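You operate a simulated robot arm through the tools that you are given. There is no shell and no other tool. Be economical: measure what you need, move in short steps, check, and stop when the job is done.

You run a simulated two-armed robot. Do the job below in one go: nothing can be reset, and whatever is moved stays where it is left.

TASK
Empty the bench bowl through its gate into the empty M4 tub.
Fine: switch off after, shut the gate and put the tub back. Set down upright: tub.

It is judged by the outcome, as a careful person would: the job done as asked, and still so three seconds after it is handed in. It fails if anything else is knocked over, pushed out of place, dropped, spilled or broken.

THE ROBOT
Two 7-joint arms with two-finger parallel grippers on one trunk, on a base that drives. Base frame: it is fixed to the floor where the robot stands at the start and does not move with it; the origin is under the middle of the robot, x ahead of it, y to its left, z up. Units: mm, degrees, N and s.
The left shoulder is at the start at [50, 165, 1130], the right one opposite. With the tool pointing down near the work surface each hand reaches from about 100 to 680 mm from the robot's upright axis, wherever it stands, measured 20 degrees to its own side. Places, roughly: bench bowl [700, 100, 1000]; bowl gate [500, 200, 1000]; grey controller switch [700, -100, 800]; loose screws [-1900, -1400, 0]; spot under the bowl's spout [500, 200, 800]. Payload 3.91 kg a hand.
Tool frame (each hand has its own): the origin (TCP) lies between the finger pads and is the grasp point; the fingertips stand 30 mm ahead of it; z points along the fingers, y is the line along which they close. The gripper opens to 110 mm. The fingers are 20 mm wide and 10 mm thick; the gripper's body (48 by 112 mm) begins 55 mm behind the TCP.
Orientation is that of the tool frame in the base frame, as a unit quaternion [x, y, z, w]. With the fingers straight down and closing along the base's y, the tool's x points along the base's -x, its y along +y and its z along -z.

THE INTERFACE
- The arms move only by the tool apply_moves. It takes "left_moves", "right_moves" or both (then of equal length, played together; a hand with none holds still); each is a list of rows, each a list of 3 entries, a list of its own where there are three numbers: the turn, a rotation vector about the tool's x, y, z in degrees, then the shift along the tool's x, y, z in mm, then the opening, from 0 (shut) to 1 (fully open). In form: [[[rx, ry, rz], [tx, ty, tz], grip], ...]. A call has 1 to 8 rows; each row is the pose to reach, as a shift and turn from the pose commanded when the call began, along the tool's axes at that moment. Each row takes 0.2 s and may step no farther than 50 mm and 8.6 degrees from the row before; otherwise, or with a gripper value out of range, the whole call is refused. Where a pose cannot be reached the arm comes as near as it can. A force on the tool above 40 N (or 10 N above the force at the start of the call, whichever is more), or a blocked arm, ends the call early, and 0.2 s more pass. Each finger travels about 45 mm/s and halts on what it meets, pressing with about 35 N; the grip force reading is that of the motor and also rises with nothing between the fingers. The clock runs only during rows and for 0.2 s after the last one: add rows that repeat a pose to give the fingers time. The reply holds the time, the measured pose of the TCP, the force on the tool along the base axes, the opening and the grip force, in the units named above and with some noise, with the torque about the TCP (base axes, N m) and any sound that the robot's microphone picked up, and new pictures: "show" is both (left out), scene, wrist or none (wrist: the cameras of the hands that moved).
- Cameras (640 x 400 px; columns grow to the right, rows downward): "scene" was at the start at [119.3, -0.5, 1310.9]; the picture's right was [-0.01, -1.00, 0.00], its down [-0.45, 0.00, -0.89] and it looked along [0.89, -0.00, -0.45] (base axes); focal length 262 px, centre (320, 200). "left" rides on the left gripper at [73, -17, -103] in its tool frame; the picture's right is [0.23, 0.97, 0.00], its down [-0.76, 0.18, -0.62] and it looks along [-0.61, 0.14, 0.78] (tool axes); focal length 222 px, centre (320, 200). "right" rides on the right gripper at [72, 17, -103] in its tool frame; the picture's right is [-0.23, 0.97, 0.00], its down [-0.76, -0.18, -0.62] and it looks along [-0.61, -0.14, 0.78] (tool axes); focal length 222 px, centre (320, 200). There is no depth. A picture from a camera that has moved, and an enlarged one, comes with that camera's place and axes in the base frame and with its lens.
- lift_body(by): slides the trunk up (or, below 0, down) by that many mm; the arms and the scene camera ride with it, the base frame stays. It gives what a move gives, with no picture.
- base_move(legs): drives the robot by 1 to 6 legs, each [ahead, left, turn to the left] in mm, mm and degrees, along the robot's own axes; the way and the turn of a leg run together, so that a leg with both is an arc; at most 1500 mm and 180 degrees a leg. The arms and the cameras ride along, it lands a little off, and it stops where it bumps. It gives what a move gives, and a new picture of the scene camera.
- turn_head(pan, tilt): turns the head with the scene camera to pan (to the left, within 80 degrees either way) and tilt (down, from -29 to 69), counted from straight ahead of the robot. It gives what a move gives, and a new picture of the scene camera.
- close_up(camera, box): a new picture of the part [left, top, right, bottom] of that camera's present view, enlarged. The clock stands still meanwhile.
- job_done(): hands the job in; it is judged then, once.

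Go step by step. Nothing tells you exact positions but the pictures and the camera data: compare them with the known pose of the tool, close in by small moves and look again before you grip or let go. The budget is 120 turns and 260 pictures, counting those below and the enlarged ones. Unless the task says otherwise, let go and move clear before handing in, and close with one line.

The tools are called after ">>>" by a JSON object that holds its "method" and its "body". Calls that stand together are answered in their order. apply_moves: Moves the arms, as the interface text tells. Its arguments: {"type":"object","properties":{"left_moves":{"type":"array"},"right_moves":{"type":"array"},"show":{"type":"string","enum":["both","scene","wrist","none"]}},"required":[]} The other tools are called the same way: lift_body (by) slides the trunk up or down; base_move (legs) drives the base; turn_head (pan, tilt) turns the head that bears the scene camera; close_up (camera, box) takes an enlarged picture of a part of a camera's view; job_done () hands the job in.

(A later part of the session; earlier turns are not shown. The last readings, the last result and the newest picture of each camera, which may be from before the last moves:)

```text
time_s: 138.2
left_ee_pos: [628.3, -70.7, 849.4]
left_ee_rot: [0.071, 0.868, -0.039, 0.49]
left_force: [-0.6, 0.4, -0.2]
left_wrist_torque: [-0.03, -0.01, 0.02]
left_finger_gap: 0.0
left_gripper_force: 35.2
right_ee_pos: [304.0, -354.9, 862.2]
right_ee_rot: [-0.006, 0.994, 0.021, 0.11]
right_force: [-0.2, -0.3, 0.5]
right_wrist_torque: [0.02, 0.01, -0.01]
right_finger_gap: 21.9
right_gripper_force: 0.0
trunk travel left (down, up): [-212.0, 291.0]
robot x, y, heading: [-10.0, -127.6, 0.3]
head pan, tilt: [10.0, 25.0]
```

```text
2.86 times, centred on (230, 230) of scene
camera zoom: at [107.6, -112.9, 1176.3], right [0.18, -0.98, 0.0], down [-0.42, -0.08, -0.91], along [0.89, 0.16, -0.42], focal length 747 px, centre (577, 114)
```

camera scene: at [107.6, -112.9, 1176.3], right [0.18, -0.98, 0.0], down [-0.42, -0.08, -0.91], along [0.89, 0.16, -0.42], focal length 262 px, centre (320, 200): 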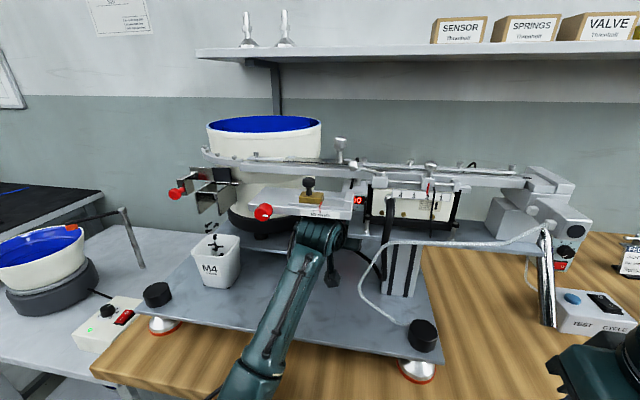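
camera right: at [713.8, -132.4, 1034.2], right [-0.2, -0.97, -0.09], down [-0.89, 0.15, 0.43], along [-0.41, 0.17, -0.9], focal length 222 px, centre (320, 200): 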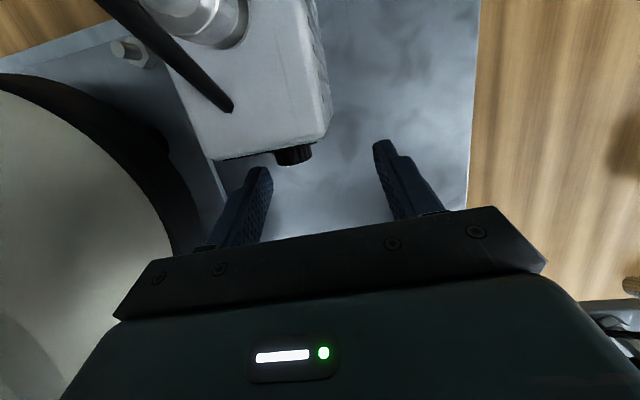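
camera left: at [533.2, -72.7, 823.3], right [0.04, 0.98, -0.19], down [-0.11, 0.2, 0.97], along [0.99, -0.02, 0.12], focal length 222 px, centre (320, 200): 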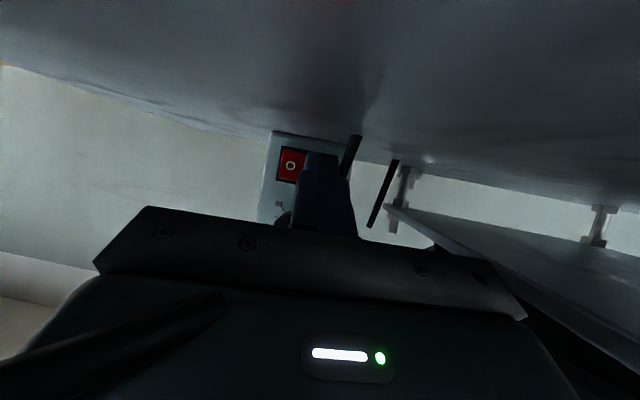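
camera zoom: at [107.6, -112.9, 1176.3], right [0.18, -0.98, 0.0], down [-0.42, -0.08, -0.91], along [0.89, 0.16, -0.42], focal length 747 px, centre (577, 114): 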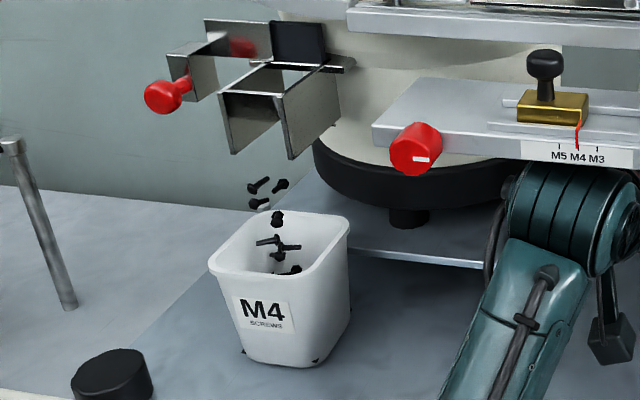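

>>> {"method": "close_up", "body": {"camera": "scene", "box": [195, 220, 255, 260]}}

>>> {"method": "close_up", "body": {"camera": "scene", "box": [185, 260, 265, 310]}}

>>> {"method": "apply_moves", "body": {"left_moves": [[[0, 0, 0], [0, 0, 0], 0], [[0, 0, 0], [0, 0, 0], 0], [[0, 0, 0], [0, 0, 0], 0], [[0, 0, 0], [0, 0, 0], 0], [[0, 0, 0], [0, 0, 0], 0], [[0, 0, 0], [0, 0, 0], 0], [[0, 0, 0], [0, 0, 0], 0], [[0, 0, 0], [0, 0, 0], 0]], "show": "none"}}

>>> {"method": "apply_moves", "body": {"left_moves": [[[0, 0, 0], [0, 0, 0], 0], [[0, 0, 0], [0, 0, 0], 0], [[0, 0, 0], [0, 0, 0], 0], [[0, 0, 0], [0, 0, 0], 0], [[0, 0, 0], [0, 0, 0], 0], [[0, 0, 0], [0, 0, 0], 0], [[0, 0, 0], [0, 0, 0], 0], [[0, 0, 0], [0, 0, 0], 0]], "show": "none"}}

>>> {"method": "close_up", "body": {"camera": "scene", "box": [150, 160, 310, 300]}}

```text
10.00 times, centred on (225, 240) of scene
camera zoom: at [107.6, -112.9, 1176.3], right [0.18, -0.98, 0.0], down [-0.42, -0.08, -0.91], along [0.89, 0.16, -0.42], focal length 2616 px, centre (1270, -200)
```

zoom: 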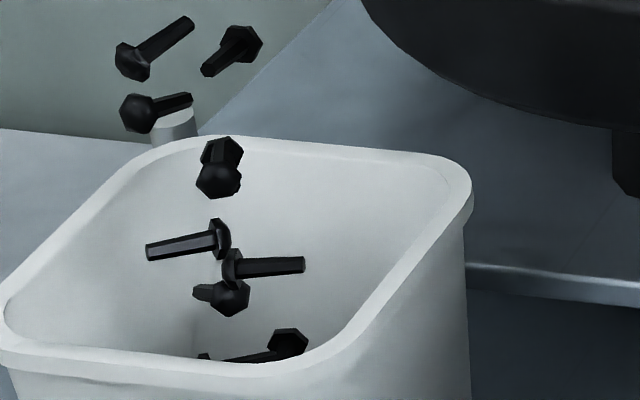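

```text
8.00 times, centred on (225, 285) of scene
camera zoom: at [107.6, -112.9, 1176.3], right [0.18, -0.98, 0.0], down [-0.42, -0.08, -0.91], along [0.89, 0.16, -0.42], focal length 2092 px, centre (1080, -480)
```

zoom: 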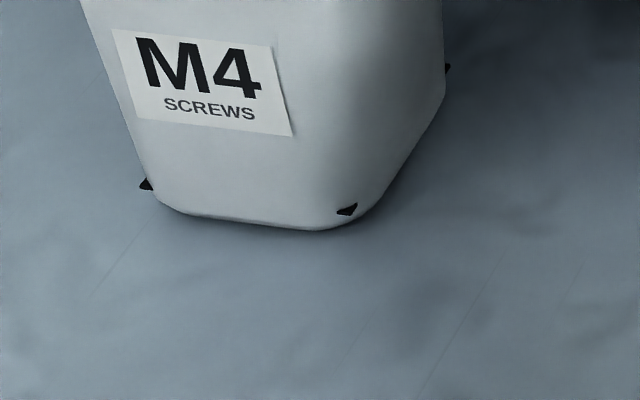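

```text
time_s: 140.0
left_ee_pos: [627.2, -71.0, 848.4]
left_ee_rot: [0.071, 0.868, -0.039, 0.491]
left_force: [0.4, 0.0, 0.2]
left_wrist_torque: [0.0, -0.01, 0.02]
left_finger_gap: 0.0
left_gripper_force: 34.5
right_ee_pos: [303.2, -354.9, 861.9]
right_ee_rot: [-0.006, 0.994, 0.02, 0.11]
right_force: [0.2, 0.0, -0.2]
right_wrist_torque: [0.02, -0.03, -0.02]
right_finger_gap: 22.0
right_gripper_force: 0.1
trunk travel left (down, up): [-212.0, 291.0]
robot x, y, heading: [-14.2, -131.3, 0.4]
head pan, tilt: [10.0, 25.0]
```

```text
time_s: 141.8
left_ee_pos: [628.1, -70.9, 848.7]
left_ee_rot: [0.07, 0.868, -0.039, 0.491]
left_force: [-0.2, -0.6, -0.1]
left_wrist_torque: [0.04, -0.01, -0.01]
left_finger_gap: 0.0
left_gripper_force: 35.3
right_ee_pos: [303.0, -354.2, 862.4]
right_ee_rot: [-0.005, 0.994, 0.02, 0.11]
right_force: [0.4, 0.8, -0.2]
right_wrist_torque: [-0.01, 0.01, 0.04]
right_finger_gap: 21.9
right_gripper_force: 0.1
trunk travel left (down, up): [-212.0, 291.0]
robot x, y, heading: [-11.4, -128.9, 0.4]
head pan, tilt: [10.0, 25.0]
```

```text
2.86 times, centred on (230, 230) of scene
camera zoom: at [107.6, -112.9, 1176.3], right [0.18, -0.98, 0.0], down [-0.42, -0.08, -0.91], along [0.89, 0.16, -0.42], focal length 747 px, centre (577, 114)
```

zoom: 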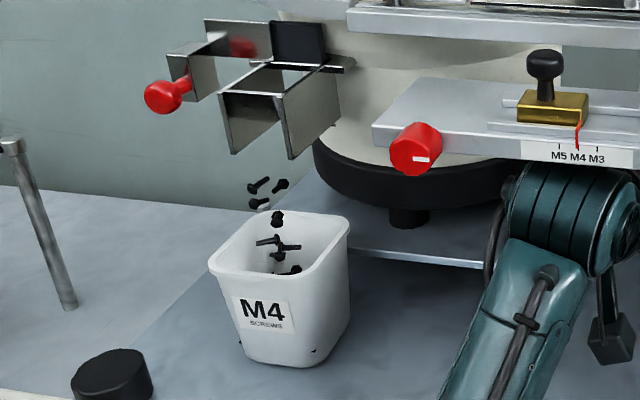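

The stream runs neatly into the tub (the dark specks are its rising fill). I'll wait in longer stretches.

>>> {"method": "apply_moves", "body": {"left_moves": [[[0, 0, 0], [0, 0, 0], 0], [[0, 0, 0], [0, 0, 0], 0], [[0, 0, 0], [0, 0, 0], 0], [[0, 0, 0], [0, 0, 0], 0], [[0, 0, 0], [0, 0, 0], 0], [[0, 0, 0], [0, 0, 0], 0], [[0, 0, 0], [0, 0, 0], 0], [[0, 0, 0], [0, 0, 0], 0]], "show": "none"}}

>>> {"method": "apply_moves", "body": {"left_moves": [[[0, 0, 0], [0, 0, 0], 0], [[0, 0, 0], [0, 0, 0], 0], [[0, 0, 0], [0, 0, 0], 0], [[0, 0, 0], [0, 0, 0], 0], [[0, 0, 0], [0, 0, 0], 0], [[0, 0, 0], [0, 0, 0], 0], [[0, 0, 0], [0, 0, 0], 0], [[0, 0, 0], [0, 0, 0], 0]], "show": "none"}}

>>> {"method": "apply_moves", "body": {"left_moves": [[[0, 0, 0], [0, 0, 0], 0], [[0, 0, 0], [0, 0, 0], 0], [[0, 0, 0], [0, 0, 0], 0], [[0, 0, 0], [0, 0, 0], 0], [[0, 0, 0], [0, 0, 0], 0], [[0, 0, 0], [0, 0, 0], 0], [[0, 0, 0], [0, 0, 0], 0], [[0, 0, 0], [0, 0, 0], 0]], "show": "none"}}

>>> {"method": "close_up", "body": {"camera": "scene", "box": [150, 160, 310, 300]}}

```text
time_s: 143.6
left_ee_pos: [628.5, -71.1, 848.6]
left_ee_rot: [0.071, 0.868, -0.039, 0.49]
left_force: [0.3, 0.5, 0.6]
left_wrist_torque: [-0.01, -0.01, -0.03]
left_finger_gap: 0.1
left_gripper_force: 34.7
right_ee_pos: [302.6, -353.7, 861.2]
right_ee_rot: [-0.006, 0.994, 0.021, 0.11]
right_force: [0.3, 0.4, 0.2]
right_wrist_torque: [0.0, -0.01, -0.01]
right_finger_gap: 21.6
right_gripper_force: 0.1
trunk travel left (down, up): [-212.0, 291.0]
robot x, y, heading: [-15.7, -130.1, 0.1]
head pan, tilt: [10.0, 25.0]
```

```text
time_s: 145.4
left_ee_pos: [628.5, -69.8, 849.9]
left_ee_rot: [0.07, 0.867, -0.038, 0.492]
left_force: [0.5, 0.4, 0.4]
left_wrist_torque: [0.03, 0.0, 0.03]
left_finger_gap: 0.0
left_gripper_force: 35.3
right_ee_pos: [303.3, -355.0, 861.6]
right_ee_rot: [-0.006, 0.994, 0.02, 0.11]
right_force: [0.0, -0.3, -0.5]
right_wrist_torque: [-0.02, 0.01, 0.0]
right_finger_gap: 22.1
right_gripper_force: 0.2
trunk travel left (down, up): [-212.0, 291.0]
robot x, y, heading: [-12.1, -130.5, 0.6]
head pan, tilt: [10.0, 25.0]
```

```text
time_s: 147.2
left_ee_pos: [628.7, -71.3, 849.1]
left_ee_rot: [0.071, 0.867, -0.039, 0.491]
left_force: [-1.0, -0.3, -0.5]
left_wrist_torque: [0.0, -0.03, 0.01]
left_finger_gap: 0.0
left_gripper_force: 35.3
right_ee_pos: [302.8, -353.9, 861.2]
right_ee_rot: [-0.006, 0.994, 0.021, 0.109]
right_force: [-0.4, -0.7, 0.3]
right_wrist_torque: [-0.01, -0.03, -0.01]
right_finger_gap: 21.9
right_gripper_force: 0.1
trunk travel left (down, up): [-212.0, 291.0]
robot x, y, heading: [-11.4, -131.0, 0.2]
head pan, tilt: [10.0, 25.0]
```

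```text
2.86 times, centred on (230, 230) of scene
camera zoom: at [107.6, -112.9, 1176.3], right [0.18, -0.98, 0.0], down [-0.42, -0.08, -0.91], along [0.89, 0.16, -0.42], focal length 747 px, centre (577, 114)
```

zoom: 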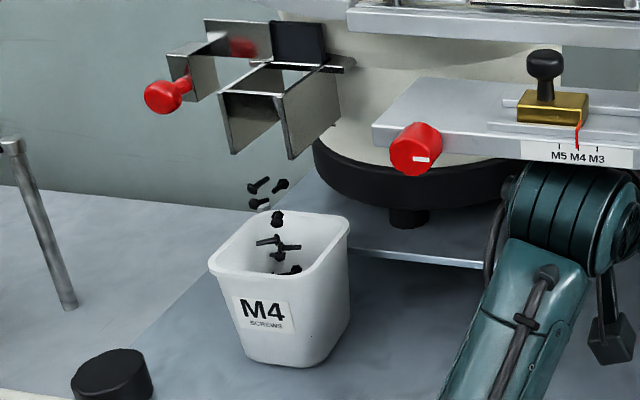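

Still flowing. I'll keep waiting.

>>> {"method": "apply_moves", "body": {"left_moves": [[[0, 0, 0], [0, 0, 0], 0], [[0, 0, 0], [0, 0, 0], 0], [[0, 0, 0], [0, 0, 0], 0], [[0, 0, 0], [0, 0, 0], 0], [[0, 0, 0], [0, 0, 0], 0], [[0, 0, 0], [0, 0, 0], 0], [[0, 0, 0], [0, 0, 0], 0], [[0, 0, 0], [0, 0, 0], 0]], "show": "none"}}

>>> {"method": "apply_moves", "body": {"left_moves": [[[0, 0, 0], [0, 0, 0], 0], [[0, 0, 0], [0, 0, 0], 0], [[0, 0, 0], [0, 0, 0], 0], [[0, 0, 0], [0, 0, 0], 0], [[0, 0, 0], [0, 0, 0], 0], [[0, 0, 0], [0, 0, 0], 0], [[0, 0, 0], [0, 0, 0], 0], [[0, 0, 0], [0, 0, 0], 0]], "show": "none"}}

>>> {"method": "apply_moves", "body": {"left_moves": [[[0, 0, 0], [0, 0, 0], 0], [[0, 0, 0], [0, 0, 0], 0], [[0, 0, 0], [0, 0, 0], 0], [[0, 0, 0], [0, 0, 0], 0], [[0, 0, 0], [0, 0, 0], 0], [[0, 0, 0], [0, 0, 0], 0], [[0, 0, 0], [0, 0, 0], 0], [[0, 0, 0], [0, 0, 0], 0]], "show": "none"}}

>>> {"method": "apply_moves", "body": {"left_moves": [[[0, 0, 0], [0, 0, 0], 0], [[0, 0, 0], [0, 0, 0], 0], [[0, 0, 0], [0, 0, 0], 0], [[0, 0, 0], [0, 0, 0], 0], [[0, 0, 0], [0, 0, 0], 0], [[0, 0, 0], [0, 0, 0], 0], [[0, 0, 0], [0, 0, 0], 0], [[0, 0, 0], [0, 0, 0], 0]], "show": "none"}}

>>> {"method": "close_up", "body": {"camera": "scene", "box": [150, 100, 390, 280]}}

```text
time_s: 149.0
left_ee_pos: [627.9, -71.2, 849.3]
left_ee_rot: [0.071, 0.867, -0.039, 0.491]
left_force: [0.5, 0.2, -0.2]
left_wrist_torque: [0.0, -0.01, -0.02]
left_finger_gap: 0.1
left_gripper_force: 34.7
right_ee_pos: [303.1, -353.5, 861.2]
right_ee_rot: [-0.005, 0.994, 0.02, 0.11]
right_force: [-0.2, 0.1, 0.8]
right_wrist_torque: [0.05, 0.02, 0.01]
right_finger_gap: 21.7
right_gripper_force: 0.0
trunk travel left (down, up): [-212.0, 291.0]
robot x, y, heading: [-9.1, -130.2, 0.1]
head pan, tilt: [10.0, 25.0]
```

```text
time_s: 150.8
left_ee_pos: [628.6, -70.6, 849.1]
left_ee_rot: [0.07, 0.867, -0.038, 0.491]
left_force: [-0.1, -0.4, 0.0]
left_wrist_torque: [0.0, -0.01, 0.01]
left_finger_gap: 0.0
left_gripper_force: 34.6
right_ee_pos: [302.9, -353.4, 861.2]
right_ee_rot: [-0.006, 0.994, 0.021, 0.11]
right_force: [-0.2, -0.6, -0.1]
right_wrist_torque: [-0.02, 0.01, -0.05]
right_finger_gap: 22.0
right_gripper_force: 0.1
trunk travel left (down, up): [-212.0, 291.0]
robot x, y, heading: [-8.7, -128.0, 0.1]
head pan, tilt: [10.0, 25.0]
```

```text
time_s: 152.6
left_ee_pos: [627.2, -70.5, 847.9]
left_ee_rot: [0.07, 0.868, -0.038, 0.49]
left_force: [0.4, 0.9, 0.7]
left_wrist_torque: [-0.01, 0.02, -0.01]
left_finger_gap: 0.2
left_gripper_force: 34.8
right_ee_pos: [303.5, -354.1, 861.7]
right_ee_rot: [-0.006, 0.994, 0.02, 0.109]
right_force: [0.6, -0.2, -0.3]
right_wrist_torque: [-0.04, 0.01, -0.03]
right_finger_gap: 21.8
right_gripper_force: 0.0
trunk travel left (down, up): [-212.0, 291.0]
robot x, y, heading: [-10.3, -131.9, 0.1]
head pan, tilt: [10.0, 25.0]
```

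```text
time_s: 154.4
left_ee_pos: [627.0, -70.6, 849.3]
left_ee_rot: [0.071, 0.867, -0.038, 0.491]
left_force: [0.6, 0.1, 0.5]
left_wrist_torque: [0.02, 0.0, -0.01]
left_finger_gap: 0.0
left_gripper_force: 35.1
right_ee_pos: [303.5, -353.7, 861.0]
right_ee_rot: [-0.006, 0.994, 0.021, 0.109]
right_force: [0.1, -0.4, -0.4]
right_wrist_torque: [0.0, 0.02, 0.03]
right_finger_gap: 22.0
right_gripper_force: 0.0
trunk travel left (down, up): [-212.0, 291.0]
robot x, y, heading: [-16.7, -130.2, 0.1]
head pan, tilt: [10.0, 25.0]
```

```text
2.22 times, centred on (270, 190) of scene
camera zoom: at [107.6, -112.9, 1176.3], right [0.18, -0.98, 0.0], down [-0.42, -0.08, -0.91], along [0.89, 0.16, -0.42], focal length 581 px, centre (431, 222)
```

zoom: 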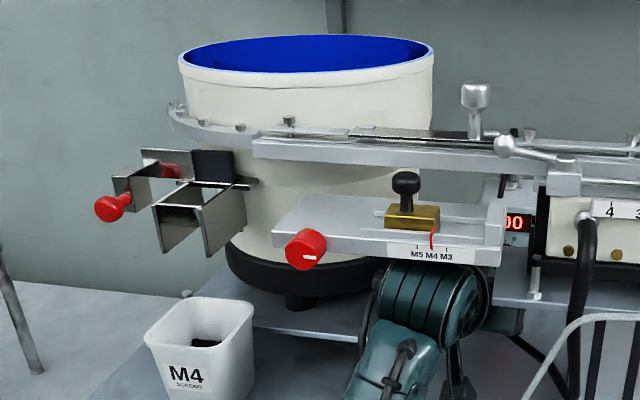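

The stream has stopped and the tub holds the screws; the bowl has run out. Now I'll shift to the O half and press it.

>>> {"method": "apply_moves", "body": {"left_moves": [[[0, 0, 0], [-1, -9, 1], 0], [[0, 0, 0], [-1.4, -16.8, 2.4], 0], [[0, 0, 0], [-1.4, -16.8, 18], 0], [[0, 0, 0], [-1.4, -16.8, 31], 0], [[0, 0, 0], [-1.4, -16.8, 36], 0], [[0, 0, 0], [-2.5, -16.4, 40], 0], [[0, 0, 0], [-4, -16, 43], 0], [[0, 0, 0], [-5.5, -15.5, 46], 0]], "show": "none"}}

>>> {"method": "close_up", "body": {"camera": "left", "box": [220, 60, 420, 200]}}

>>> {"method": "close_up", "body": {"camera": "scene", "box": [150, 100, 390, 280]}}

```text
time_s: 156.0
left_ee_pos: [658.2, -79.1, 829.4]
left_ee_rot: [0.062, 0.868, -0.037, 0.49]
left_force: [-27.1, -3.2, 5.0]
left_wrist_torque: [-0.26, 0.02, -0.17]
left_finger_gap: 0.1
left_gripper_force: 35.2
right_ee_pos: [299.4, -350.9, 862.2]
right_ee_rot: [-0.007, 0.994, 0.018, 0.112]
right_force: [-0.5, 0.3, -0.3]
right_wrist_torque: [-0.01, 0.01, -0.03]
right_finger_gap: 22.2
right_gripper_force: 0.0
trunk travel left (down, up): [-212.0, 291.0]
robot x, y, heading: [-7.4, -127.2, 0.6]
head pan, tilt: [10.0, 25.0]
stopped in row 7 (left hand): the force on the tool passed its limit at 47 N (the readings are from after the stop); the commanded pose is now the measured one
```

```text
2.86 times, centred on (320, 130) of left
camera zoom: at [532.7, -78.0, 820.9], right [0.03, 0.98, -0.2], down [-0.11, 0.2, 0.97], along [0.99, 0.0, 0.12], focal length 635 px, centre (320, 400)
```

zoom: 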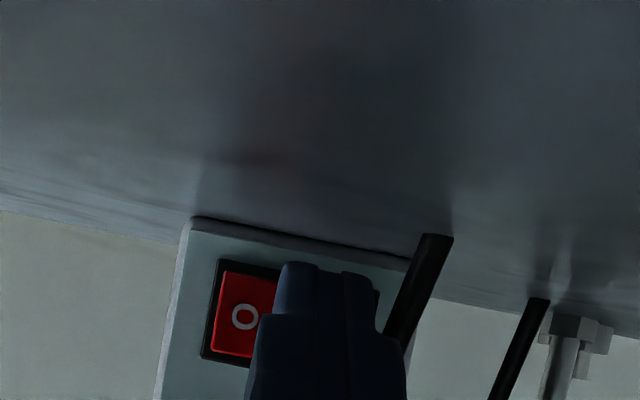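

```text
2.22 times, centred on (270, 190) of scene
camera zoom: at [102.1, -109.3, 1177.0], right [0.18, -0.98, 0.0], down [-0.41, -0.08, -0.91], along [0.89, 0.17, -0.42], focal length 581 px, centre (431, 222)
```

zoom: 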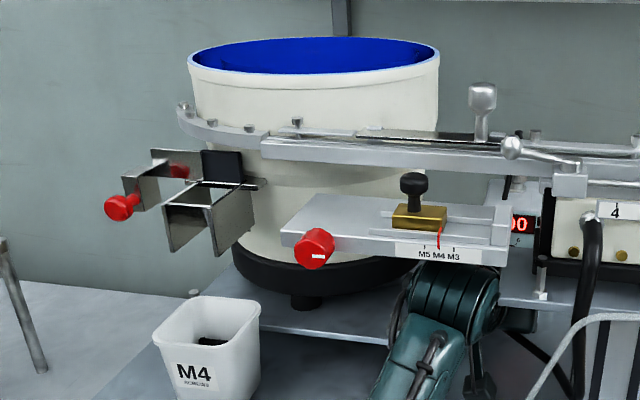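

The hand was held back sideways by the cable end, so it pressed the wrong half again. I'll back off and instead open the fingers to 40 mm so the -y finger alone reaches the O side, with the cable rod between the fingers.

>>> {"method": "apply_moves", "body": {"left_moves": [[[0, 0, 0], [0, 3, -15], 0], [[0, 0, 0], [0, 5, -30], 0], [[0, 0, 0], [0, 5, -46], 0], [[0, 0, 0], [0, 5, -46], 0.15], [[0, 0, 0], [0, 5, -46], 0.3], [[0, 0, 0], [0, 5, -46], 0.364], [[0, 0, 0], [0, 5, -46], 0.364]], "show": "wrist"}}

>>> {"method": "close_up", "body": {"camera": "left", "box": [220, 60, 420, 200]}}

```text
time_s: 157.6
left_ee_pos: [623.4, -74.1, 851.6]
left_ee_rot: [0.065, 0.869, -0.036, 0.488]
left_force: [-0.2, -0.6, -0.3]
left_wrist_torque: [0.01, 0.0, 0.02]
left_finger_gap: 40.0
left_gripper_force: 0.1
right_ee_pos: [303.4, -353.7, 861.6]
right_ee_rot: [-0.006, 0.994, 0.02, 0.109]
right_force: [-0.4, 0.6, 0.2]
right_wrist_torque: [0.0, 0.01, 0.03]
right_finger_gap: 21.9
right_gripper_force: 0.1
trunk travel left (down, up): [-212.0, 291.0]
robot x, y, heading: [-11.5, -131.0, 0.4]
head pan, tilt: [10.0, 25.0]
camera left: at [498.1, -72.3, 842.4], right [0.03, 0.98, -0.19], down [-0.11, 0.19, 0.97], along [0.99, -0.01, 0.11], focal length 222 px, centre (320, 200)
```

left: 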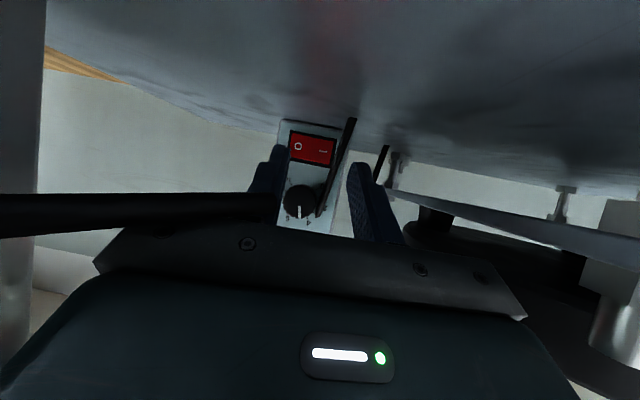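

```text
2.86 times, centred on (320, 130) of left
camera zoom: at [498.1, -72.3, 842.4], right [0.03, 0.98, -0.19], down [-0.11, 0.19, 0.97], along [0.99, -0.01, 0.11], focal length 635 px, centre (320, 400)
```

zoom: 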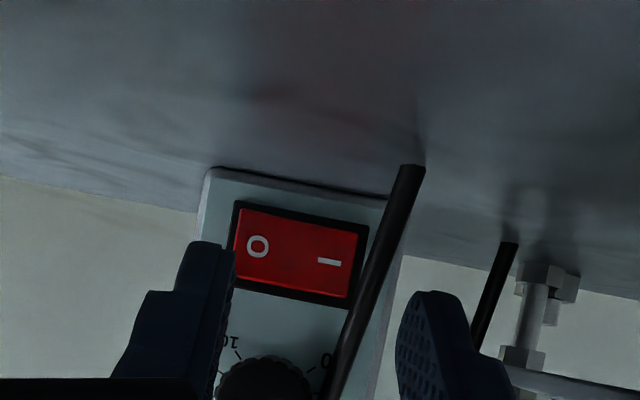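

A perfect view: O finger in line, rod between the fingers. I'll press the O side.

>>> {"method": "apply_moves", "body": {"left_moves": [[[0, 0, 0], [0, 5, 13], 0.364], [[0, 0, 0], [-0.3, 9, 27], 0.364], [[0, 0, 0], [-0.6, 9.3, 36], 0.364], [[0, 0, 0], [-0.6, 9.3, 40.5], 0.364], [[0, 0, 0], [-2, 9.7, 43], 0.364], [[0, 0, 0], [-3.6, 10.2, 45.6], 0.364], [[0, 0, 0], [-5, 10.6, 48], 0.364]], "show": "none"}}

>>> {"method": "close_up", "body": {"camera": "left", "box": [220, 60, 420, 200]}}

>>> {"method": "close_up", "body": {"camera": "scene", "box": [310, 160, 390, 230]}}

```text
time_s: 158.6
left_ee_pos: [661.8, -69.0, 843.6]
left_ee_rot: [0.068, 0.862, -0.035, 0.5]
left_force: [5.9, -0.4, 12.0]
left_wrist_torque: [0.71, 0.58, -0.3]
left_finger_gap: 39.9
left_gripper_force: 0.0
right_ee_pos: [302.2, -353.8, 860.6]
right_ee_rot: [-0.006, 0.994, 0.021, 0.11]
right_force: [0.2, -0.3, 0.3]
right_wrist_torque: [0.02, 0.0, 0.01]
right_finger_gap: 22.0
right_gripper_force: 0.0
trunk travel left (down, up): [-212.0, 291.0]
robot x, y, heading: [-9.2, -127.4, 0.8]
head pan, tilt: [10.0, 25.0]
stopped in row 5 (left hand): the force on the tool passed its limit at 42 N (the readings are from after the stop); the commanded pose is now the measured one
```

```text
2.86 times, centred on (320, 130) of left
camera zoom: at [534.6, -67.8, 830.8], right [0.04, 0.98, -0.19], down [-0.14, 0.19, 0.97], along [0.99, -0.01, 0.14], focal length 635 px, centre (320, 400)
```

zoom: 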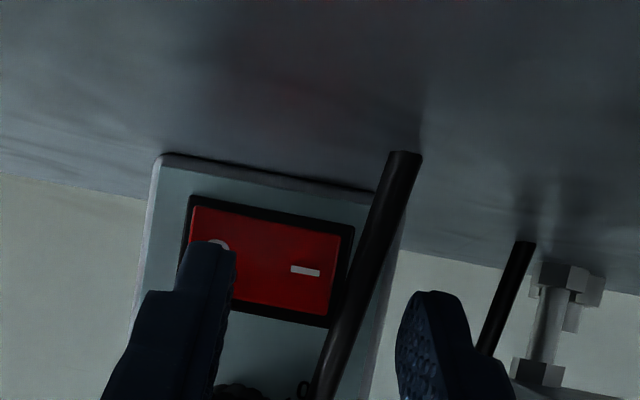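

```text
5.71 times, centred on (350, 195) of scene
camera zoom: at [105.8, -112.8, 1176.2], right [0.18, -0.98, 0.0], down [-0.41, -0.08, -0.91], along [0.89, 0.17, -0.42], focal length 1495 px, centre (149, 229)
```

zoom: 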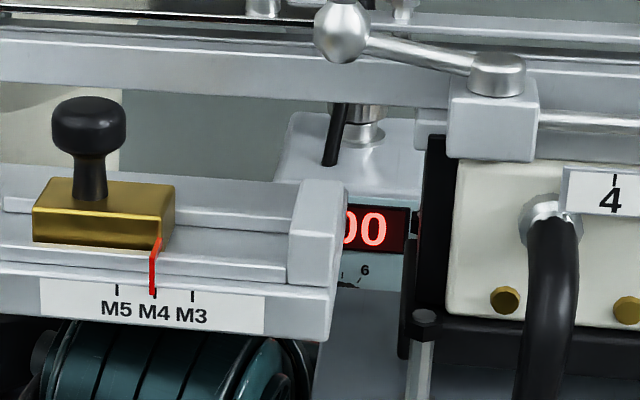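

I had lifted onto the raised plate's edge. I'll back off slightly, shift right by 5 mm and press again.

>>> {"method": "apply_moves", "body": {"left_moves": [[[0, 0, 0], [2, -3, -12], 0.364], [[0, 1.5, 0], [5.4, -6.3, -21.5], 0.364], [[0, 1.5, 0], [8, -6, -7], 0.364], [[0, 1.5, 0], [10.5, -5.7, 2], 0.364], [[0, 1.5, 0], [10, -5.4, 6], 0.364], [[0, 1.5, 0], [8.5, -5, 9], 0.364], [[0, 1.5, 0], [7, -4.5, 12], 0.364]], "show": "none"}}

>>> {"method": "close_up", "body": {"camera": "left", "box": [220, 60, 420, 200]}}

>>> {"method": "close_up", "body": {"camera": "scene", "box": [310, 160, 390, 230]}}

```text
time_s: 160.2
left_ee_pos: [662.8, -75.5, 827.2]
left_ee_rot: [0.067, 0.873, -0.034, 0.482]
left_force: [-33.9, 3.7, 0.3]
left_wrist_torque: [-0.07, 0.25, -0.53]
left_finger_gap: 39.9
left_gripper_force: 0.1
right_ee_pos: [300.3, -351.7, 862.7]
right_ee_rot: [-0.007, 0.994, 0.02, 0.11]
right_force: [0.2, 1.0, 0.3]
right_wrist_torque: [0.0, -0.03, 0.01]
right_finger_gap: 22.1
right_gripper_force: 0.0
trunk travel left (down, up): [-212.0, 291.0]
robot x, y, heading: [-9.6, -130.1, 0.6]
head pan, tilt: [10.0, 25.0]
```

```text
2.86 times, centred on (320, 130) of left
camera zoom: at [536.5, -72.8, 819.5], right [0.03, 0.98, -0.19], down [-0.1, 0.19, 0.98], along [0.99, -0.01, 0.1], focal length 635 px, centre (320, 400)
```

zoom: 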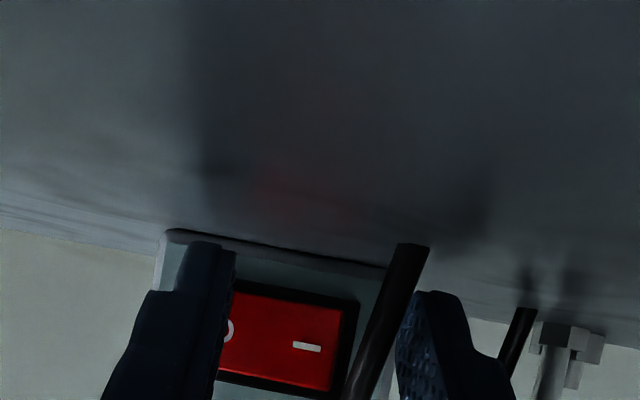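

```text
5.71 times, centred on (350, 195) of scene
camera zoom: at [103.5, -112.1, 1176.7], right [0.18, -0.98, 0.0], down [-0.41, -0.08, -0.91], along [0.89, 0.17, -0.42], focal length 1495 px, centre (149, 229)
```

zoom: 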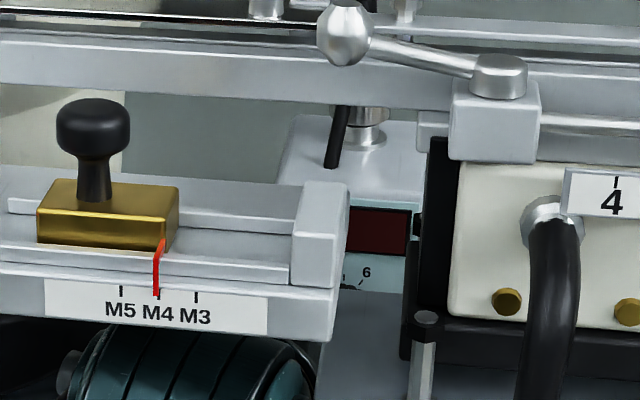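

The display is dark: switched off. I'll retreat the same way out.

>>> {"method": "apply_moves", "body": {"left_moves": [[[0, 0, 0], [0, 0, -15], 0.364], [[0, 0, 0], [0, 0, -30], 0.364], [[0, 0, 0], [0, 0, -46], 0.364], [[0, 0, 0], [0, 0, -46], 0.2], [[0, 0, 0], [0, 0, -46], 0.05], [[0, 0, 0], [8, 0, -62], 0], [[0, 0, 0], [15, 0.5, -78], 0], [[0, 0, 0], [30, 6, -97], 0]], "show": "none"}}

>>> {"method": "apply_moves", "body": {"left_moves": [[[0, 0, 0], [14, 5.5, -19], 0], [[0, 0, 0], [35, 10, -38], 0], [[0, 0, 0], [60, 14, -62], 0], [[0, 0, 0], [80, 10, -95], 0], [[0, 0, 0], [100, 8, -130], 0], [[0, 0, 0], [115, 6, -165], 0]], "show": "none"}}

>>> {"method": "close_up", "body": {"camera": "scene", "box": [130, 80, 450, 300]}}

```text
time_s: 162.0
left_ee_pos: [569.1, -53.5, 853.5]
left_ee_rot: [0.066, 0.872, -0.034, 0.484]
left_force: [-0.6, -0.2, -0.1]
left_wrist_torque: [-0.02, 0.01, 0.0]
left_finger_gap: 0.0
left_gripper_force: 34.6
right_ee_pos: [302.7, -353.4, 861.1]
right_ee_rot: [-0.006, 0.994, 0.021, 0.109]
right_force: [-0.1, 1.2, 0.1]
right_wrist_torque: [-0.01, 0.0, -0.02]
right_finger_gap: 22.2
right_gripper_force: 0.0
trunk travel left (down, up): [-212.0, 291.0]
robot x, y, heading: [-7.5, -127.9, -0.1]
head pan, tilt: [10.0, 25.0]
```

```text
time_s: 163.6
left_ee_pos: [406.0, -12.9, 864.2]
left_ee_rot: [0.071, 0.852, -0.011, 0.518]
left_force: [0.2, -0.6, 0.3]
left_wrist_torque: [0.01, 0.0, -0.01]
left_finger_gap: 0.4
left_gripper_force: 35.1
left hand out of reach, approached as far as the arm can: row 6
right_ee_pos: [302.1, -353.6, 862.0]
right_ee_rot: [-0.006, 0.994, 0.02, 0.108]
right_force: [0.3, 0.5, 0.2]
right_wrist_torque: [0.03, 0.01, 0.02]
right_finger_gap: 22.2
right_gripper_force: 0.2
trunk travel left (down, up): [-212.0, 291.0]
robot x, y, heading: [-12.3, -130.9, 0.5]
head pan, tilt: [10.0, 25.0]
stopped in row 6 (left hand): the arm was blocked; the commanded pose is now the measured one
```

```text
1.82 times, centred on (290, 190) of scene
camera zoom: at [106.7, -112.6, 1176.7], right [0.18, -0.98, 0.0], down [-0.42, -0.08, -0.91], along [0.89, 0.17, -0.42], focal length 476 px, centre (374, 218)
```

zoom: 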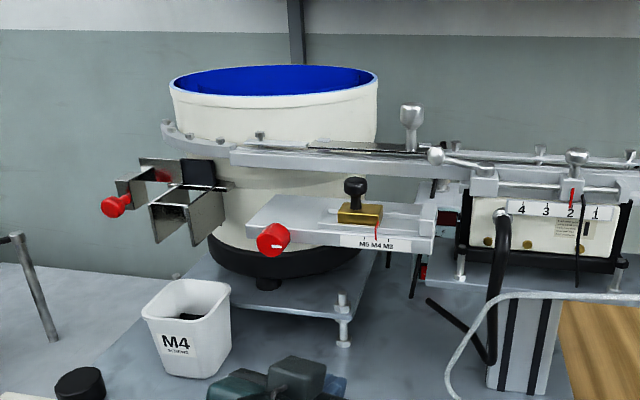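

Out and clear; the scene is tidy. I'll drive back a little, raise the trunk and look into the bowl.

>>> {"method": "base_move", "body": {"legs": [[-80, 0, 0]]}}

>>> {"method": "lift_body", "body": {"by": 285}}

>>> {"method": "turn_head", "body": {"pan": 15, "tilt": 35}}

>>> {"method": "close_up", "body": {"camera": "scene", "box": [200, 80, 420, 240]}}

```text
time_s: 164.6
left_ee_pos: [328.1, -14.6, 864.0]
left_ee_rot: [0.071, 0.852, -0.012, 0.518]
left_force: [0.2, -0.4, 0.2]
left_wrist_torque: [0.02, -0.01, 0.0]
left_finger_gap: 0.0
left_gripper_force: 35.0
right_ee_pos: [225.0, -352.8, 862.1]
right_ee_rot: [-0.006, 0.994, 0.021, 0.109]
right_force: [-0.2, 0.3, -0.2]
right_wrist_torque: [0.03, 0.01, 0.03]
right_finger_gap: 21.6
right_gripper_force: 0.2
trunk travel left (down, up): [-212.0, 291.0]
robot x, y, heading: [-93.5, -129.8, 0.6]
head pan, tilt: [10.0, 25.0]
camera scene: at [28.0, -113.2, 1176.5], right [0.18, -0.98, 0.0], down [-0.42, -0.08, -0.91], along [0.89, 0.17, -0.42], focal length 262 px, centre (320, 200)
```

scene: 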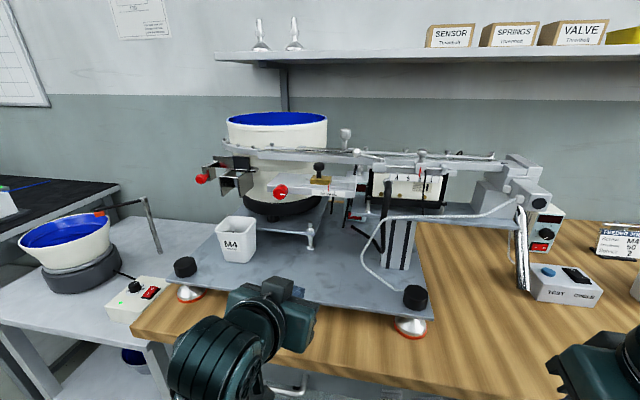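

```text
time_s: 167.5
left_ee_pos: [327.4, -15.2, 1148.3]
left_ee_rot: [0.071, 0.852, -0.011, 0.519]
left_force: [0.0, -0.6, -0.6]
left_wrist_torque: [-0.02, 0.07, 0.03]
left_finger_gap: 0.0
left_gripper_force: 35.2
right_ee_pos: [223.2, -354.5, 1145.0]
right_ee_rot: [-0.007, 0.994, 0.02, 0.109]
right_force: [0.3, -0.9, 0.0]
right_wrist_torque: [-0.04, 0.03, 0.02]
right_finger_gap: 22.0
right_gripper_force: 0.0
trunk travel left (down, up): [-497.0, 6.0]
robot x, y, heading: [-91.1, -134.8, 0.6]
head pan, tilt: [10.0, 25.0]
```

```text
time_s: 168.2
left_ee_pos: [327.1, -14.2, 1148.4]
left_ee_rot: [0.07, 0.852, -0.01, 0.519]
left_force: [-0.5, -0.4, -0.2]
left_wrist_torque: [0.02, 0.03, 0.02]
left_finger_gap: 0.0
left_gripper_force: 34.8
right_ee_pos: [224.4, -354.4, 1146.0]
right_ee_rot: [-0.007, 0.994, 0.021, 0.109]
right_force: [-0.6, 0.5, -0.4]
right_wrist_torque: [0.04, -0.01, -0.01]
right_finger_gap: 22.0
right_gripper_force: 0.1
trunk travel left (down, up): [-497.0, 6.0]
robot x, y, heading: [-94.4, -131.0, 0.5]
head pan, tilt: [15.0, 35.0]
camera scene: at [22.3, -106.5, 1445.6], right [0.27, -0.96, 0.0], down [-0.55, -0.15, -0.82], along [0.79, 0.22, -0.57], focal length 262 px, centre (320, 200)
```

scene: 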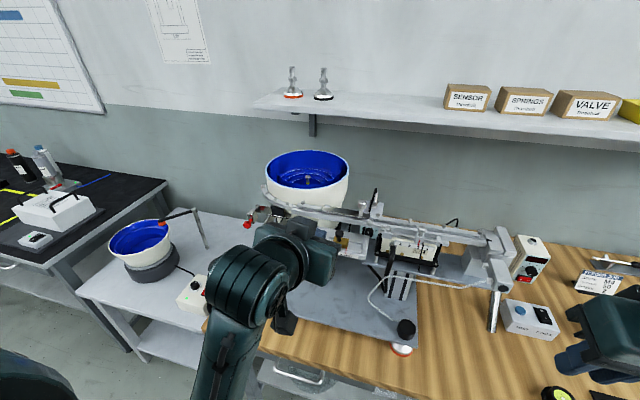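

```text
2.50 times, centred on (310, 160) of scene
camera zoom: at [22.3, -106.5, 1445.6], right [0.27, -0.96, 0.0], down [-0.55, -0.15, -0.82], along [0.79, 0.22, -0.57], focal length 654 px, centre (345, 300)
```

zoom: 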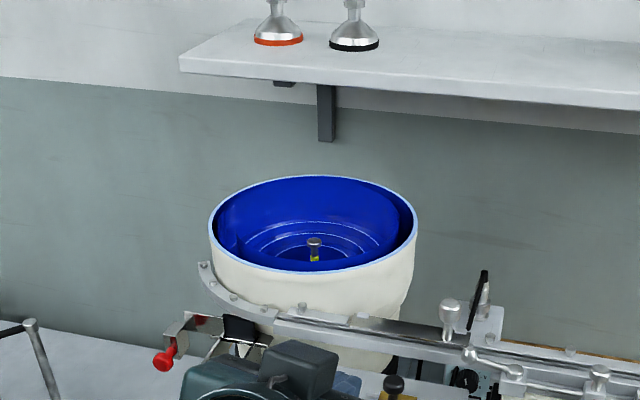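

The bowl is empty. Next I'll shut the gate by pushing its knob back to the right with the closed left fingers; first I drive over.

>>> {"method": "base_move", "body": {"legs": [[0, 270, 0], [85, 0, 0]]}}

>>> {"method": "lift_body", "body": {"by": -150}}

>>> {"method": "close_up", "body": {"camera": "left", "box": [0, 0, 640, 400]}}

```text
time_s: 171.8
left_ee_pos: [411.5, 251.2, 1148.5]
left_ee_rot: [0.069, 0.852, -0.009, 0.519]
left_force: [0.0, -0.7, -0.8]
left_wrist_torque: [0.01, 0.0, -0.01]
left_finger_gap: 0.1
left_gripper_force: 35.6
right_ee_pos: [307.8, -89.3, 1145.8]
right_ee_rot: [-0.009, 0.994, 0.021, 0.109]
right_force: [-0.3, 0.4, 0.1]
right_wrist_torque: [0.02, 0.02, 0.02]
right_finger_gap: 22.3
right_gripper_force: 0.1
trunk travel left (down, up): [-497.0, 6.0]
robot x, y, heading: [-6.1, 133.3, 0.8]
head pan, tilt: [15.0, 35.0]
camera scene: at [106.1, 157.7, 1445.5], right [0.27, -0.96, 0.0], down [-0.55, -0.16, -0.82], along [0.79, 0.22, -0.57], focal length 262 px, centre (320, 200)
```

scene: 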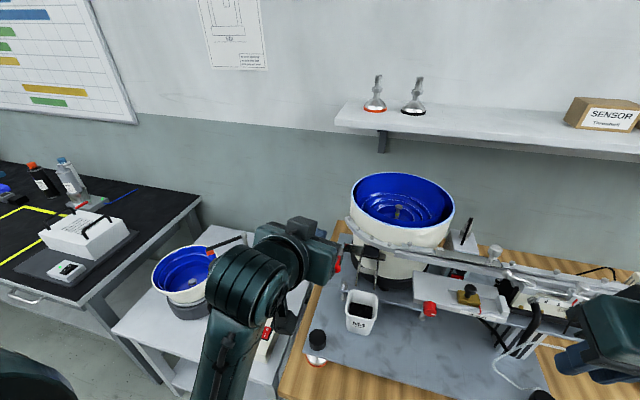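

```text
time_s: 173.6
left_ee_pos: [410.5, 251.6, 997.5]
left_ee_rot: [0.069, 0.851, -0.01, 0.52]
left_force: [0.1, 0.1, 0.9]
left_wrist_torque: [-0.02, -0.01, 0.02]
left_finger_gap: 0.0
left_gripper_force: 35.2
right_ee_pos: [308.9, -89.8, 996.0]
right_ee_rot: [-0.009, 0.994, 0.021, 0.11]
right_force: [-0.4, -0.1, 0.6]
right_wrist_torque: [-0.03, -0.02, -0.01]
right_finger_gap: 22.1
right_gripper_force: 0.0
trunk travel left (down, up): [-347.0, 156.0]
robot x, y, heading: [-9.6, 132.3, 0.6]
head pan, tilt: [15.0, 35.0]
```

```text
1.00 times, centred on (320, 200) of left (not enlarged: the box is as wide or as high as the picture)
camera zoom: at [285.4, 251.0, 980.8], right [0.02, 0.99, -0.15], down [-0.18, 0.15, 0.97], along [0.98, 0.01, 0.19], focal length 222 px, centre (320, 200)
```

zoom: 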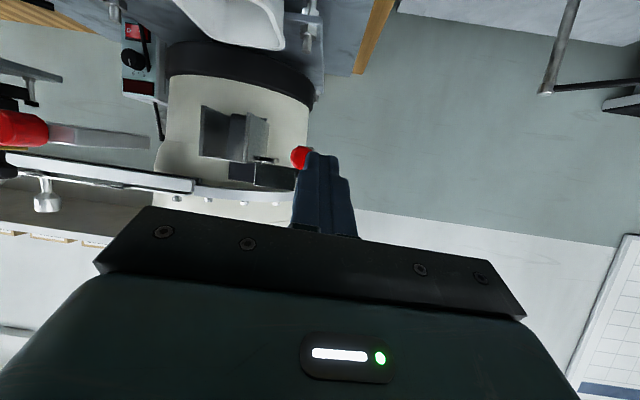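

The knob is right of my fingertip, at about [489, 231, 984]. I'll place the closed fingers on its left side and push it to the right until it stops.

>>> {"method": "apply_moves", "body": {"left_moves": [[[0, 0, 0], [0, 18, 0], 0], [[0, 0, 0], [-10, 21, 32], 0], [[0, 0, 0], [-21.5, 21, 64.8], 0], [[0, 0, 0], [-21.5, 21, 64.8], 0]], "show": "wrist"}}

>>> {"method": "close_up", "body": {"camera": "left", "box": [220, 80, 420, 220]}}

```text
time_s: 174.6
left_ee_pos: [481.6, 263.9, 987.1]
left_ee_rot: [0.069, 0.852, -0.01, 0.518]
left_force: [0.0, 0.8, -0.7]
left_wrist_torque: [-0.01, 0.0, 0.0]
left_finger_gap: 0.0
left_gripper_force: 35.0
left hand out of reach, approached as far as the arm can: row 1
right_ee_pos: [307.3, -89.6, 995.5]
right_ee_rot: [-0.008, 0.994, 0.02, 0.109]
right_force: [-0.3, 0.0, -0.4]
right_wrist_torque: [-0.02, 0.0, 0.0]
right_finger_gap: 21.9
right_gripper_force: 0.0
trunk travel left (down, up): [-347.0, 156.0]
robot x, y, heading: [-8.1, 135.6, 0.6]
head pan, tilt: [15.0, 35.0]
camera left: at [356.3, 263.6, 969.8], right [0.02, 0.99, -0.15], down [-0.18, 0.15, 0.97], along [0.98, 0.01, 0.18], focal length 222 px, centre (320, 200)
```

left: 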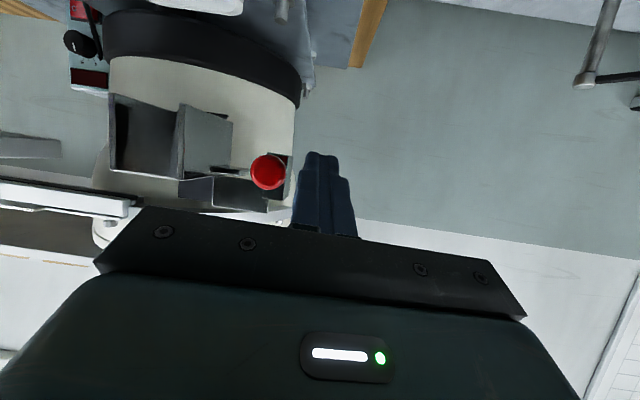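

```text
2.86 times, centred on (320, 150) of left
camera zoom: at [356.3, 263.6, 969.8], right [0.02, 0.99, -0.15], down [-0.18, 0.15, 0.97], along [0.98, 0.01, 0.18], focal length 635 px, centre (320, 343)
```

zoom: 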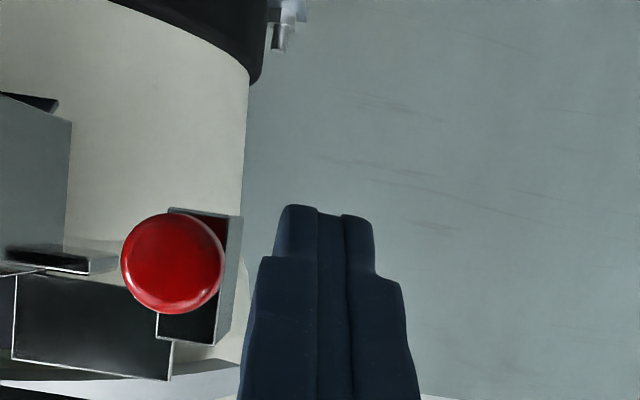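

>>> {"method": "apply_moves", "body": {"left_moves": [[[0, 0, 0], [-0.7, -7, 0.6], 0], [[0, 0, 0], [-1.4, -13, 1.2], 0], [[0, 0, 0], [-2, -19, 1.7], 0], [[0, 0, 0], [-2.7, -25, 2.2], 0], [[0, 0, 0], [-3.3, -31, 2.8], 0], [[0, 0, 0], [-4, -37, 3.3], 0], [[0, 0, 0], [-4.4, -41, 3.7], 0]], "show": "none"}}

>>> {"method": "close_up", "body": {"camera": "left", "box": [180, 80, 420, 240]}}

```text
time_s: 176.2
left_ee_pos: [480.4, 224.4, 987.6]
left_ee_rot: [0.071, 0.852, -0.003, 0.519]
left_force: [-0.5, 0.8, -0.2]
left_wrist_torque: [0.0, 0.01, 0.01]
left_finger_gap: 0.0
left_gripper_force: 34.6
right_ee_pos: [308.3, -90.1, 996.7]
right_ee_rot: [-0.009, 0.994, 0.021, 0.109]
right_force: [0.5, 0.7, 0.2]
right_wrist_torque: [0.03, -0.04, 0.0]
right_finger_gap: 21.9
right_gripper_force: 0.1
trunk travel left (down, up): [-347.0, 156.0]
robot x, y, heading: [-9.9, 133.9, 0.9]
head pan, tilt: [15.0, 35.0]
```

```text
2.50 times, centred on (300, 160) of left
camera zoom: at [356.1, 225.0, 969.9], right [0.02, 0.99, -0.13], down [-0.19, 0.13, 0.97], along [0.98, 0.01, 0.19], focal length 555 px, centre (370, 300)
```

zoom: 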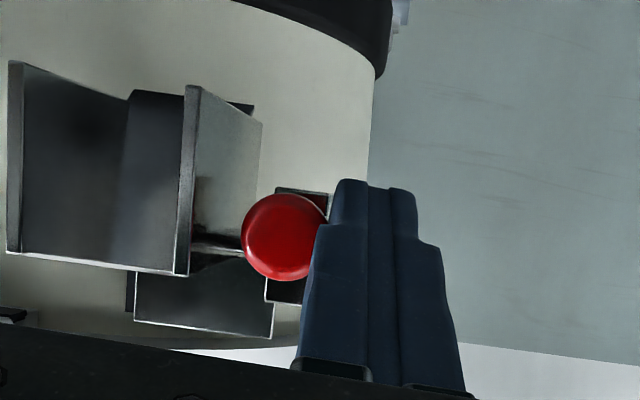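

>>> {"method": "apply_moves", "body": {"left_moves": [[[0, 0, 0], [-0.4, -4, 0.4], 0], [[0, 0, 0], [-0.8, -7, 0.6], 0], [[0, 0, 0], [-1, -10, 0.9], 0], [[0, 0, 0], [-1.3, -12, 1], 0], [[0, 0, 0], [-1.5, -14, 1.2], 0]], "show": "none"}}

>>> {"method": "close_up", "body": {"camera": "left", "box": [180, 80, 420, 240]}}

```text
time_s: 177.4
left_ee_pos: [483.0, 222.0, 987.0]
left_ee_rot: [0.075, 0.849, 0.016, 0.523]
left_force: [0.1, 0.9, 1.4]
left_wrist_torque: [-0.05, -0.01, 0.01]
left_finger_gap: 0.2
left_gripper_force: 35.8
right_ee_pos: [307.7, -89.9, 996.4]
right_ee_rot: [-0.008, 0.994, 0.02, 0.109]
right_force: [0.1, -0.1, 0.9]
right_wrist_torque: [-0.01, 0.02, 0.01]
right_finger_gap: 22.1
right_gripper_force: 0.1
trunk travel left (down, up): [-347.0, 156.0]
robot x, y, heading: [-6.8, 134.5, 0.6]
head pan, tilt: [15.0, 35.0]
```

```text
2.50 times, centred on (300, 160) of left
camera zoom: at [359.0, 220.7, 967.8], right [0.01, 1.0, -0.1], down [-0.2, 0.1, 0.98], along [0.98, 0.01, 0.2], focal length 555 px, centre (370, 300)
```

zoom: 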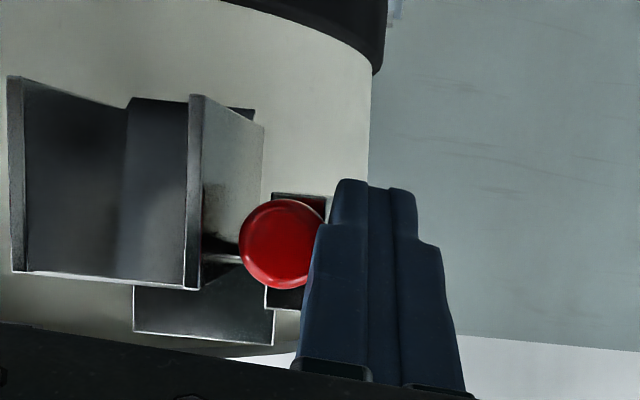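

My arm is at an awkward limit here, a few mm short of shut. I'll withdraw, step the base to the right for a better arm posture, and finish the push.

>>> {"method": "apply_moves", "body": {"left_moves": [[[0, 0, 0], [0, 12, 0], 0], [[0, 0, 0], [10, 15, -25], 0], [[0, 0, 0], [20, 15, -50], 0], [[0, 0, 0], [20, 15, -60], 0]], "show": "none"}}

>>> {"method": "base_move", "body": {"legs": [[0, -120, 0]]}}

```text
time_s: 178.5
left_ee_pos: [436.5, 241.6, 1045.9]
left_ee_rot: [0.073, 0.816, 0.016, 0.573]
left_force: [-0.2, 0.1, 0.3]
left_wrist_torque: [0.01, 0.0, 0.0]
left_finger_gap: 0.0
left_gripper_force: 34.8
right_ee_pos: [307.4, -89.4, 995.1]
right_ee_rot: [-0.009, 0.994, 0.021, 0.109]
right_force: [0.3, 0.8, 0.3]
right_wrist_torque: [0.01, -0.01, 0.01]
right_finger_gap: 21.9
right_gripper_force: 0.1
trunk travel left (down, up): [-347.0, 156.0]
robot x, y, heading: [-4.0, 136.5, 0.8]
head pan, tilt: [15.0, 35.0]
stopped in row 4 (left hand): the arm was blocked; the commanded pose is now the measured one
```

```text
time_s: 180.2
left_ee_pos: [436.2, 122.8, 1045.3]
left_ee_rot: [0.072, 0.816, 0.016, 0.574]
left_force: [0.1, -0.3, 0.7]
left_wrist_torque: [-0.05, 0.01, -0.03]
left_finger_gap: 0.1
left_gripper_force: 35.1
right_ee_pos: [309.4, -207.4, 997.5]
right_ee_rot: [-0.008, 0.994, 0.021, 0.11]
right_force: [0.2, -0.2, -1.2]
right_wrist_torque: [0.01, 0.01, 0.02]
right_finger_gap: 21.8
right_gripper_force: 0.1
trunk travel left (down, up): [-347.0, 156.0]
robot x, y, heading: [-3.7, 15.0, 0.8]
head pan, tilt: [15.0, 35.0]
camera scene: at [106.6, 38.9, 1295.6], right [0.27, -0.96, 0.0], down [-0.55, -0.16, -0.82], along [0.79, 0.22, -0.57], focal length 262 px, centre (320, 200)
```

scene: 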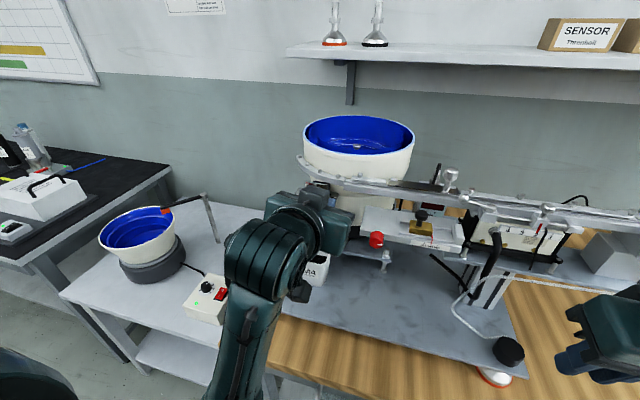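

>>> {"method": "apply_moves", "body": {"left_moves": [[[0, 0, 0], [10, 33, -1], 0], [[0, 0, 0], [22, 66, -2], 0], [[0, 0, 0], [40, 99, -3], 0], [[0, 0, 0], [59, 132, -3.5], 0], [[0, 0, 0], [59, 132, -3.5], 0]], "show": "wrist"}}

```text
time_s: 181.4
left_ee_pos: [438.2, 261.9, 1002.5]
left_ee_rot: [0.072, 0.816, 0.017, 0.574]
left_force: [0.2, -0.4, -1.2]
left_wrist_torque: [-0.01, -0.02, 0.02]
left_finger_gap: 0.0
left_gripper_force: 35.1
left hand out of reach, approached as far as the arm can: row 2, 3, 4, 5
right_ee_pos: [311.0, -207.8, 994.8]
right_ee_rot: [-0.009, 0.994, 0.021, 0.108]
right_force: [-0.3, -0.1, 0.1]
right_wrist_torque: [-0.02, -0.01, -0.02]
right_finger_gap: 22.2
right_gripper_force: 0.0
trunk travel left (down, up): [-347.0, 156.0]
robot x, y, heading: [-6.1, 12.0, 0.7]
head pan, tilt: [15.0, 35.0]
camera left: at [315.9, 261.2, 968.4], right [0.02, 0.99, -0.11], down [-0.31, 0.11, 0.94], along [0.95, 0.01, 0.31], focal length 222 px, centre (320, 200)
```

left: 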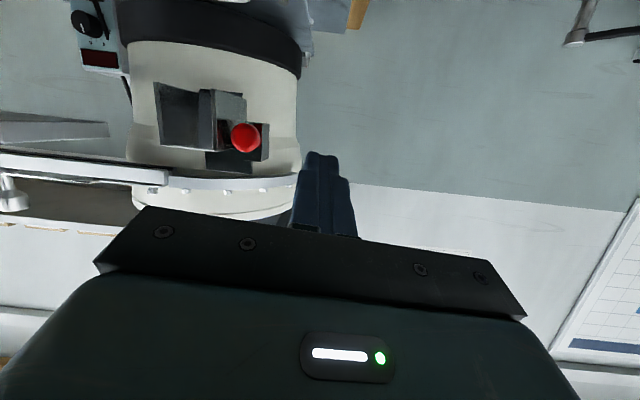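

>>> {"method": "apply_moves", "body": {"left_moves": [[[0, 0, 0], [0, -4, 24], 0], [[0, 0, 0], [0, -9.5, 46.9], 0], [[0, 0, 0], [-2, -23, 47.7], 0], [[0, 0, 0], [-3, -32, 48.2], 0], [[0, 0, 0], [-3.7, -37, 48.5], 0], [[0, 0, 0], [-4.4, -42, 48.8], 0], [[0, 0, 0], [-5, -46, 49], 0], [[0, 0, 0], [-5.5, -50, 49.2], 0]], "show": "none"}}

>>> {"method": "close_up", "body": {"camera": "left", "box": [180, 80, 420, 240]}}

```text
time_s: 183.2
left_ee_pos: [481.0, 213.7, 985.8]
left_ee_rot: [0.07, 0.817, 0.018, 0.572]
left_force: [-2.4, 17.6, -1.6]
left_wrist_torque: [0.02, 0.02, 0.25]
left_finger_gap: 0.0
left_gripper_force: 35.0
right_ee_pos: [309.1, -206.5, 998.0]
right_ee_rot: [-0.009, 0.994, 0.02, 0.109]
right_force: [-0.1, 0.1, 0.0]
right_wrist_torque: [-0.01, -0.02, 0.0]
right_finger_gap: 22.0
right_gripper_force: 0.0
trunk travel left (down, up): [-347.0, 156.0]
robot x, y, heading: [-4.0, 14.9, 1.0]
head pan, tilt: [15.0, 35.0]
```

```text
2.50 times, centred on (300, 160) of left
camera zoom: at [360.1, 211.2, 951.5], right [0.01, 0.99, -0.1], down [-0.31, 0.1, 0.94], along [0.95, 0.02, 0.31], focal length 555 px, centre (370, 300)
```

zoom: 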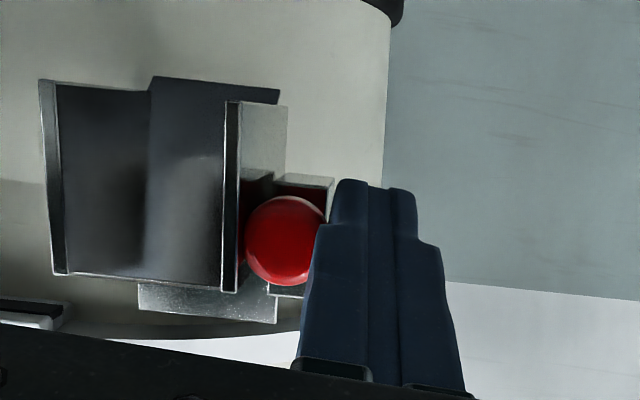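

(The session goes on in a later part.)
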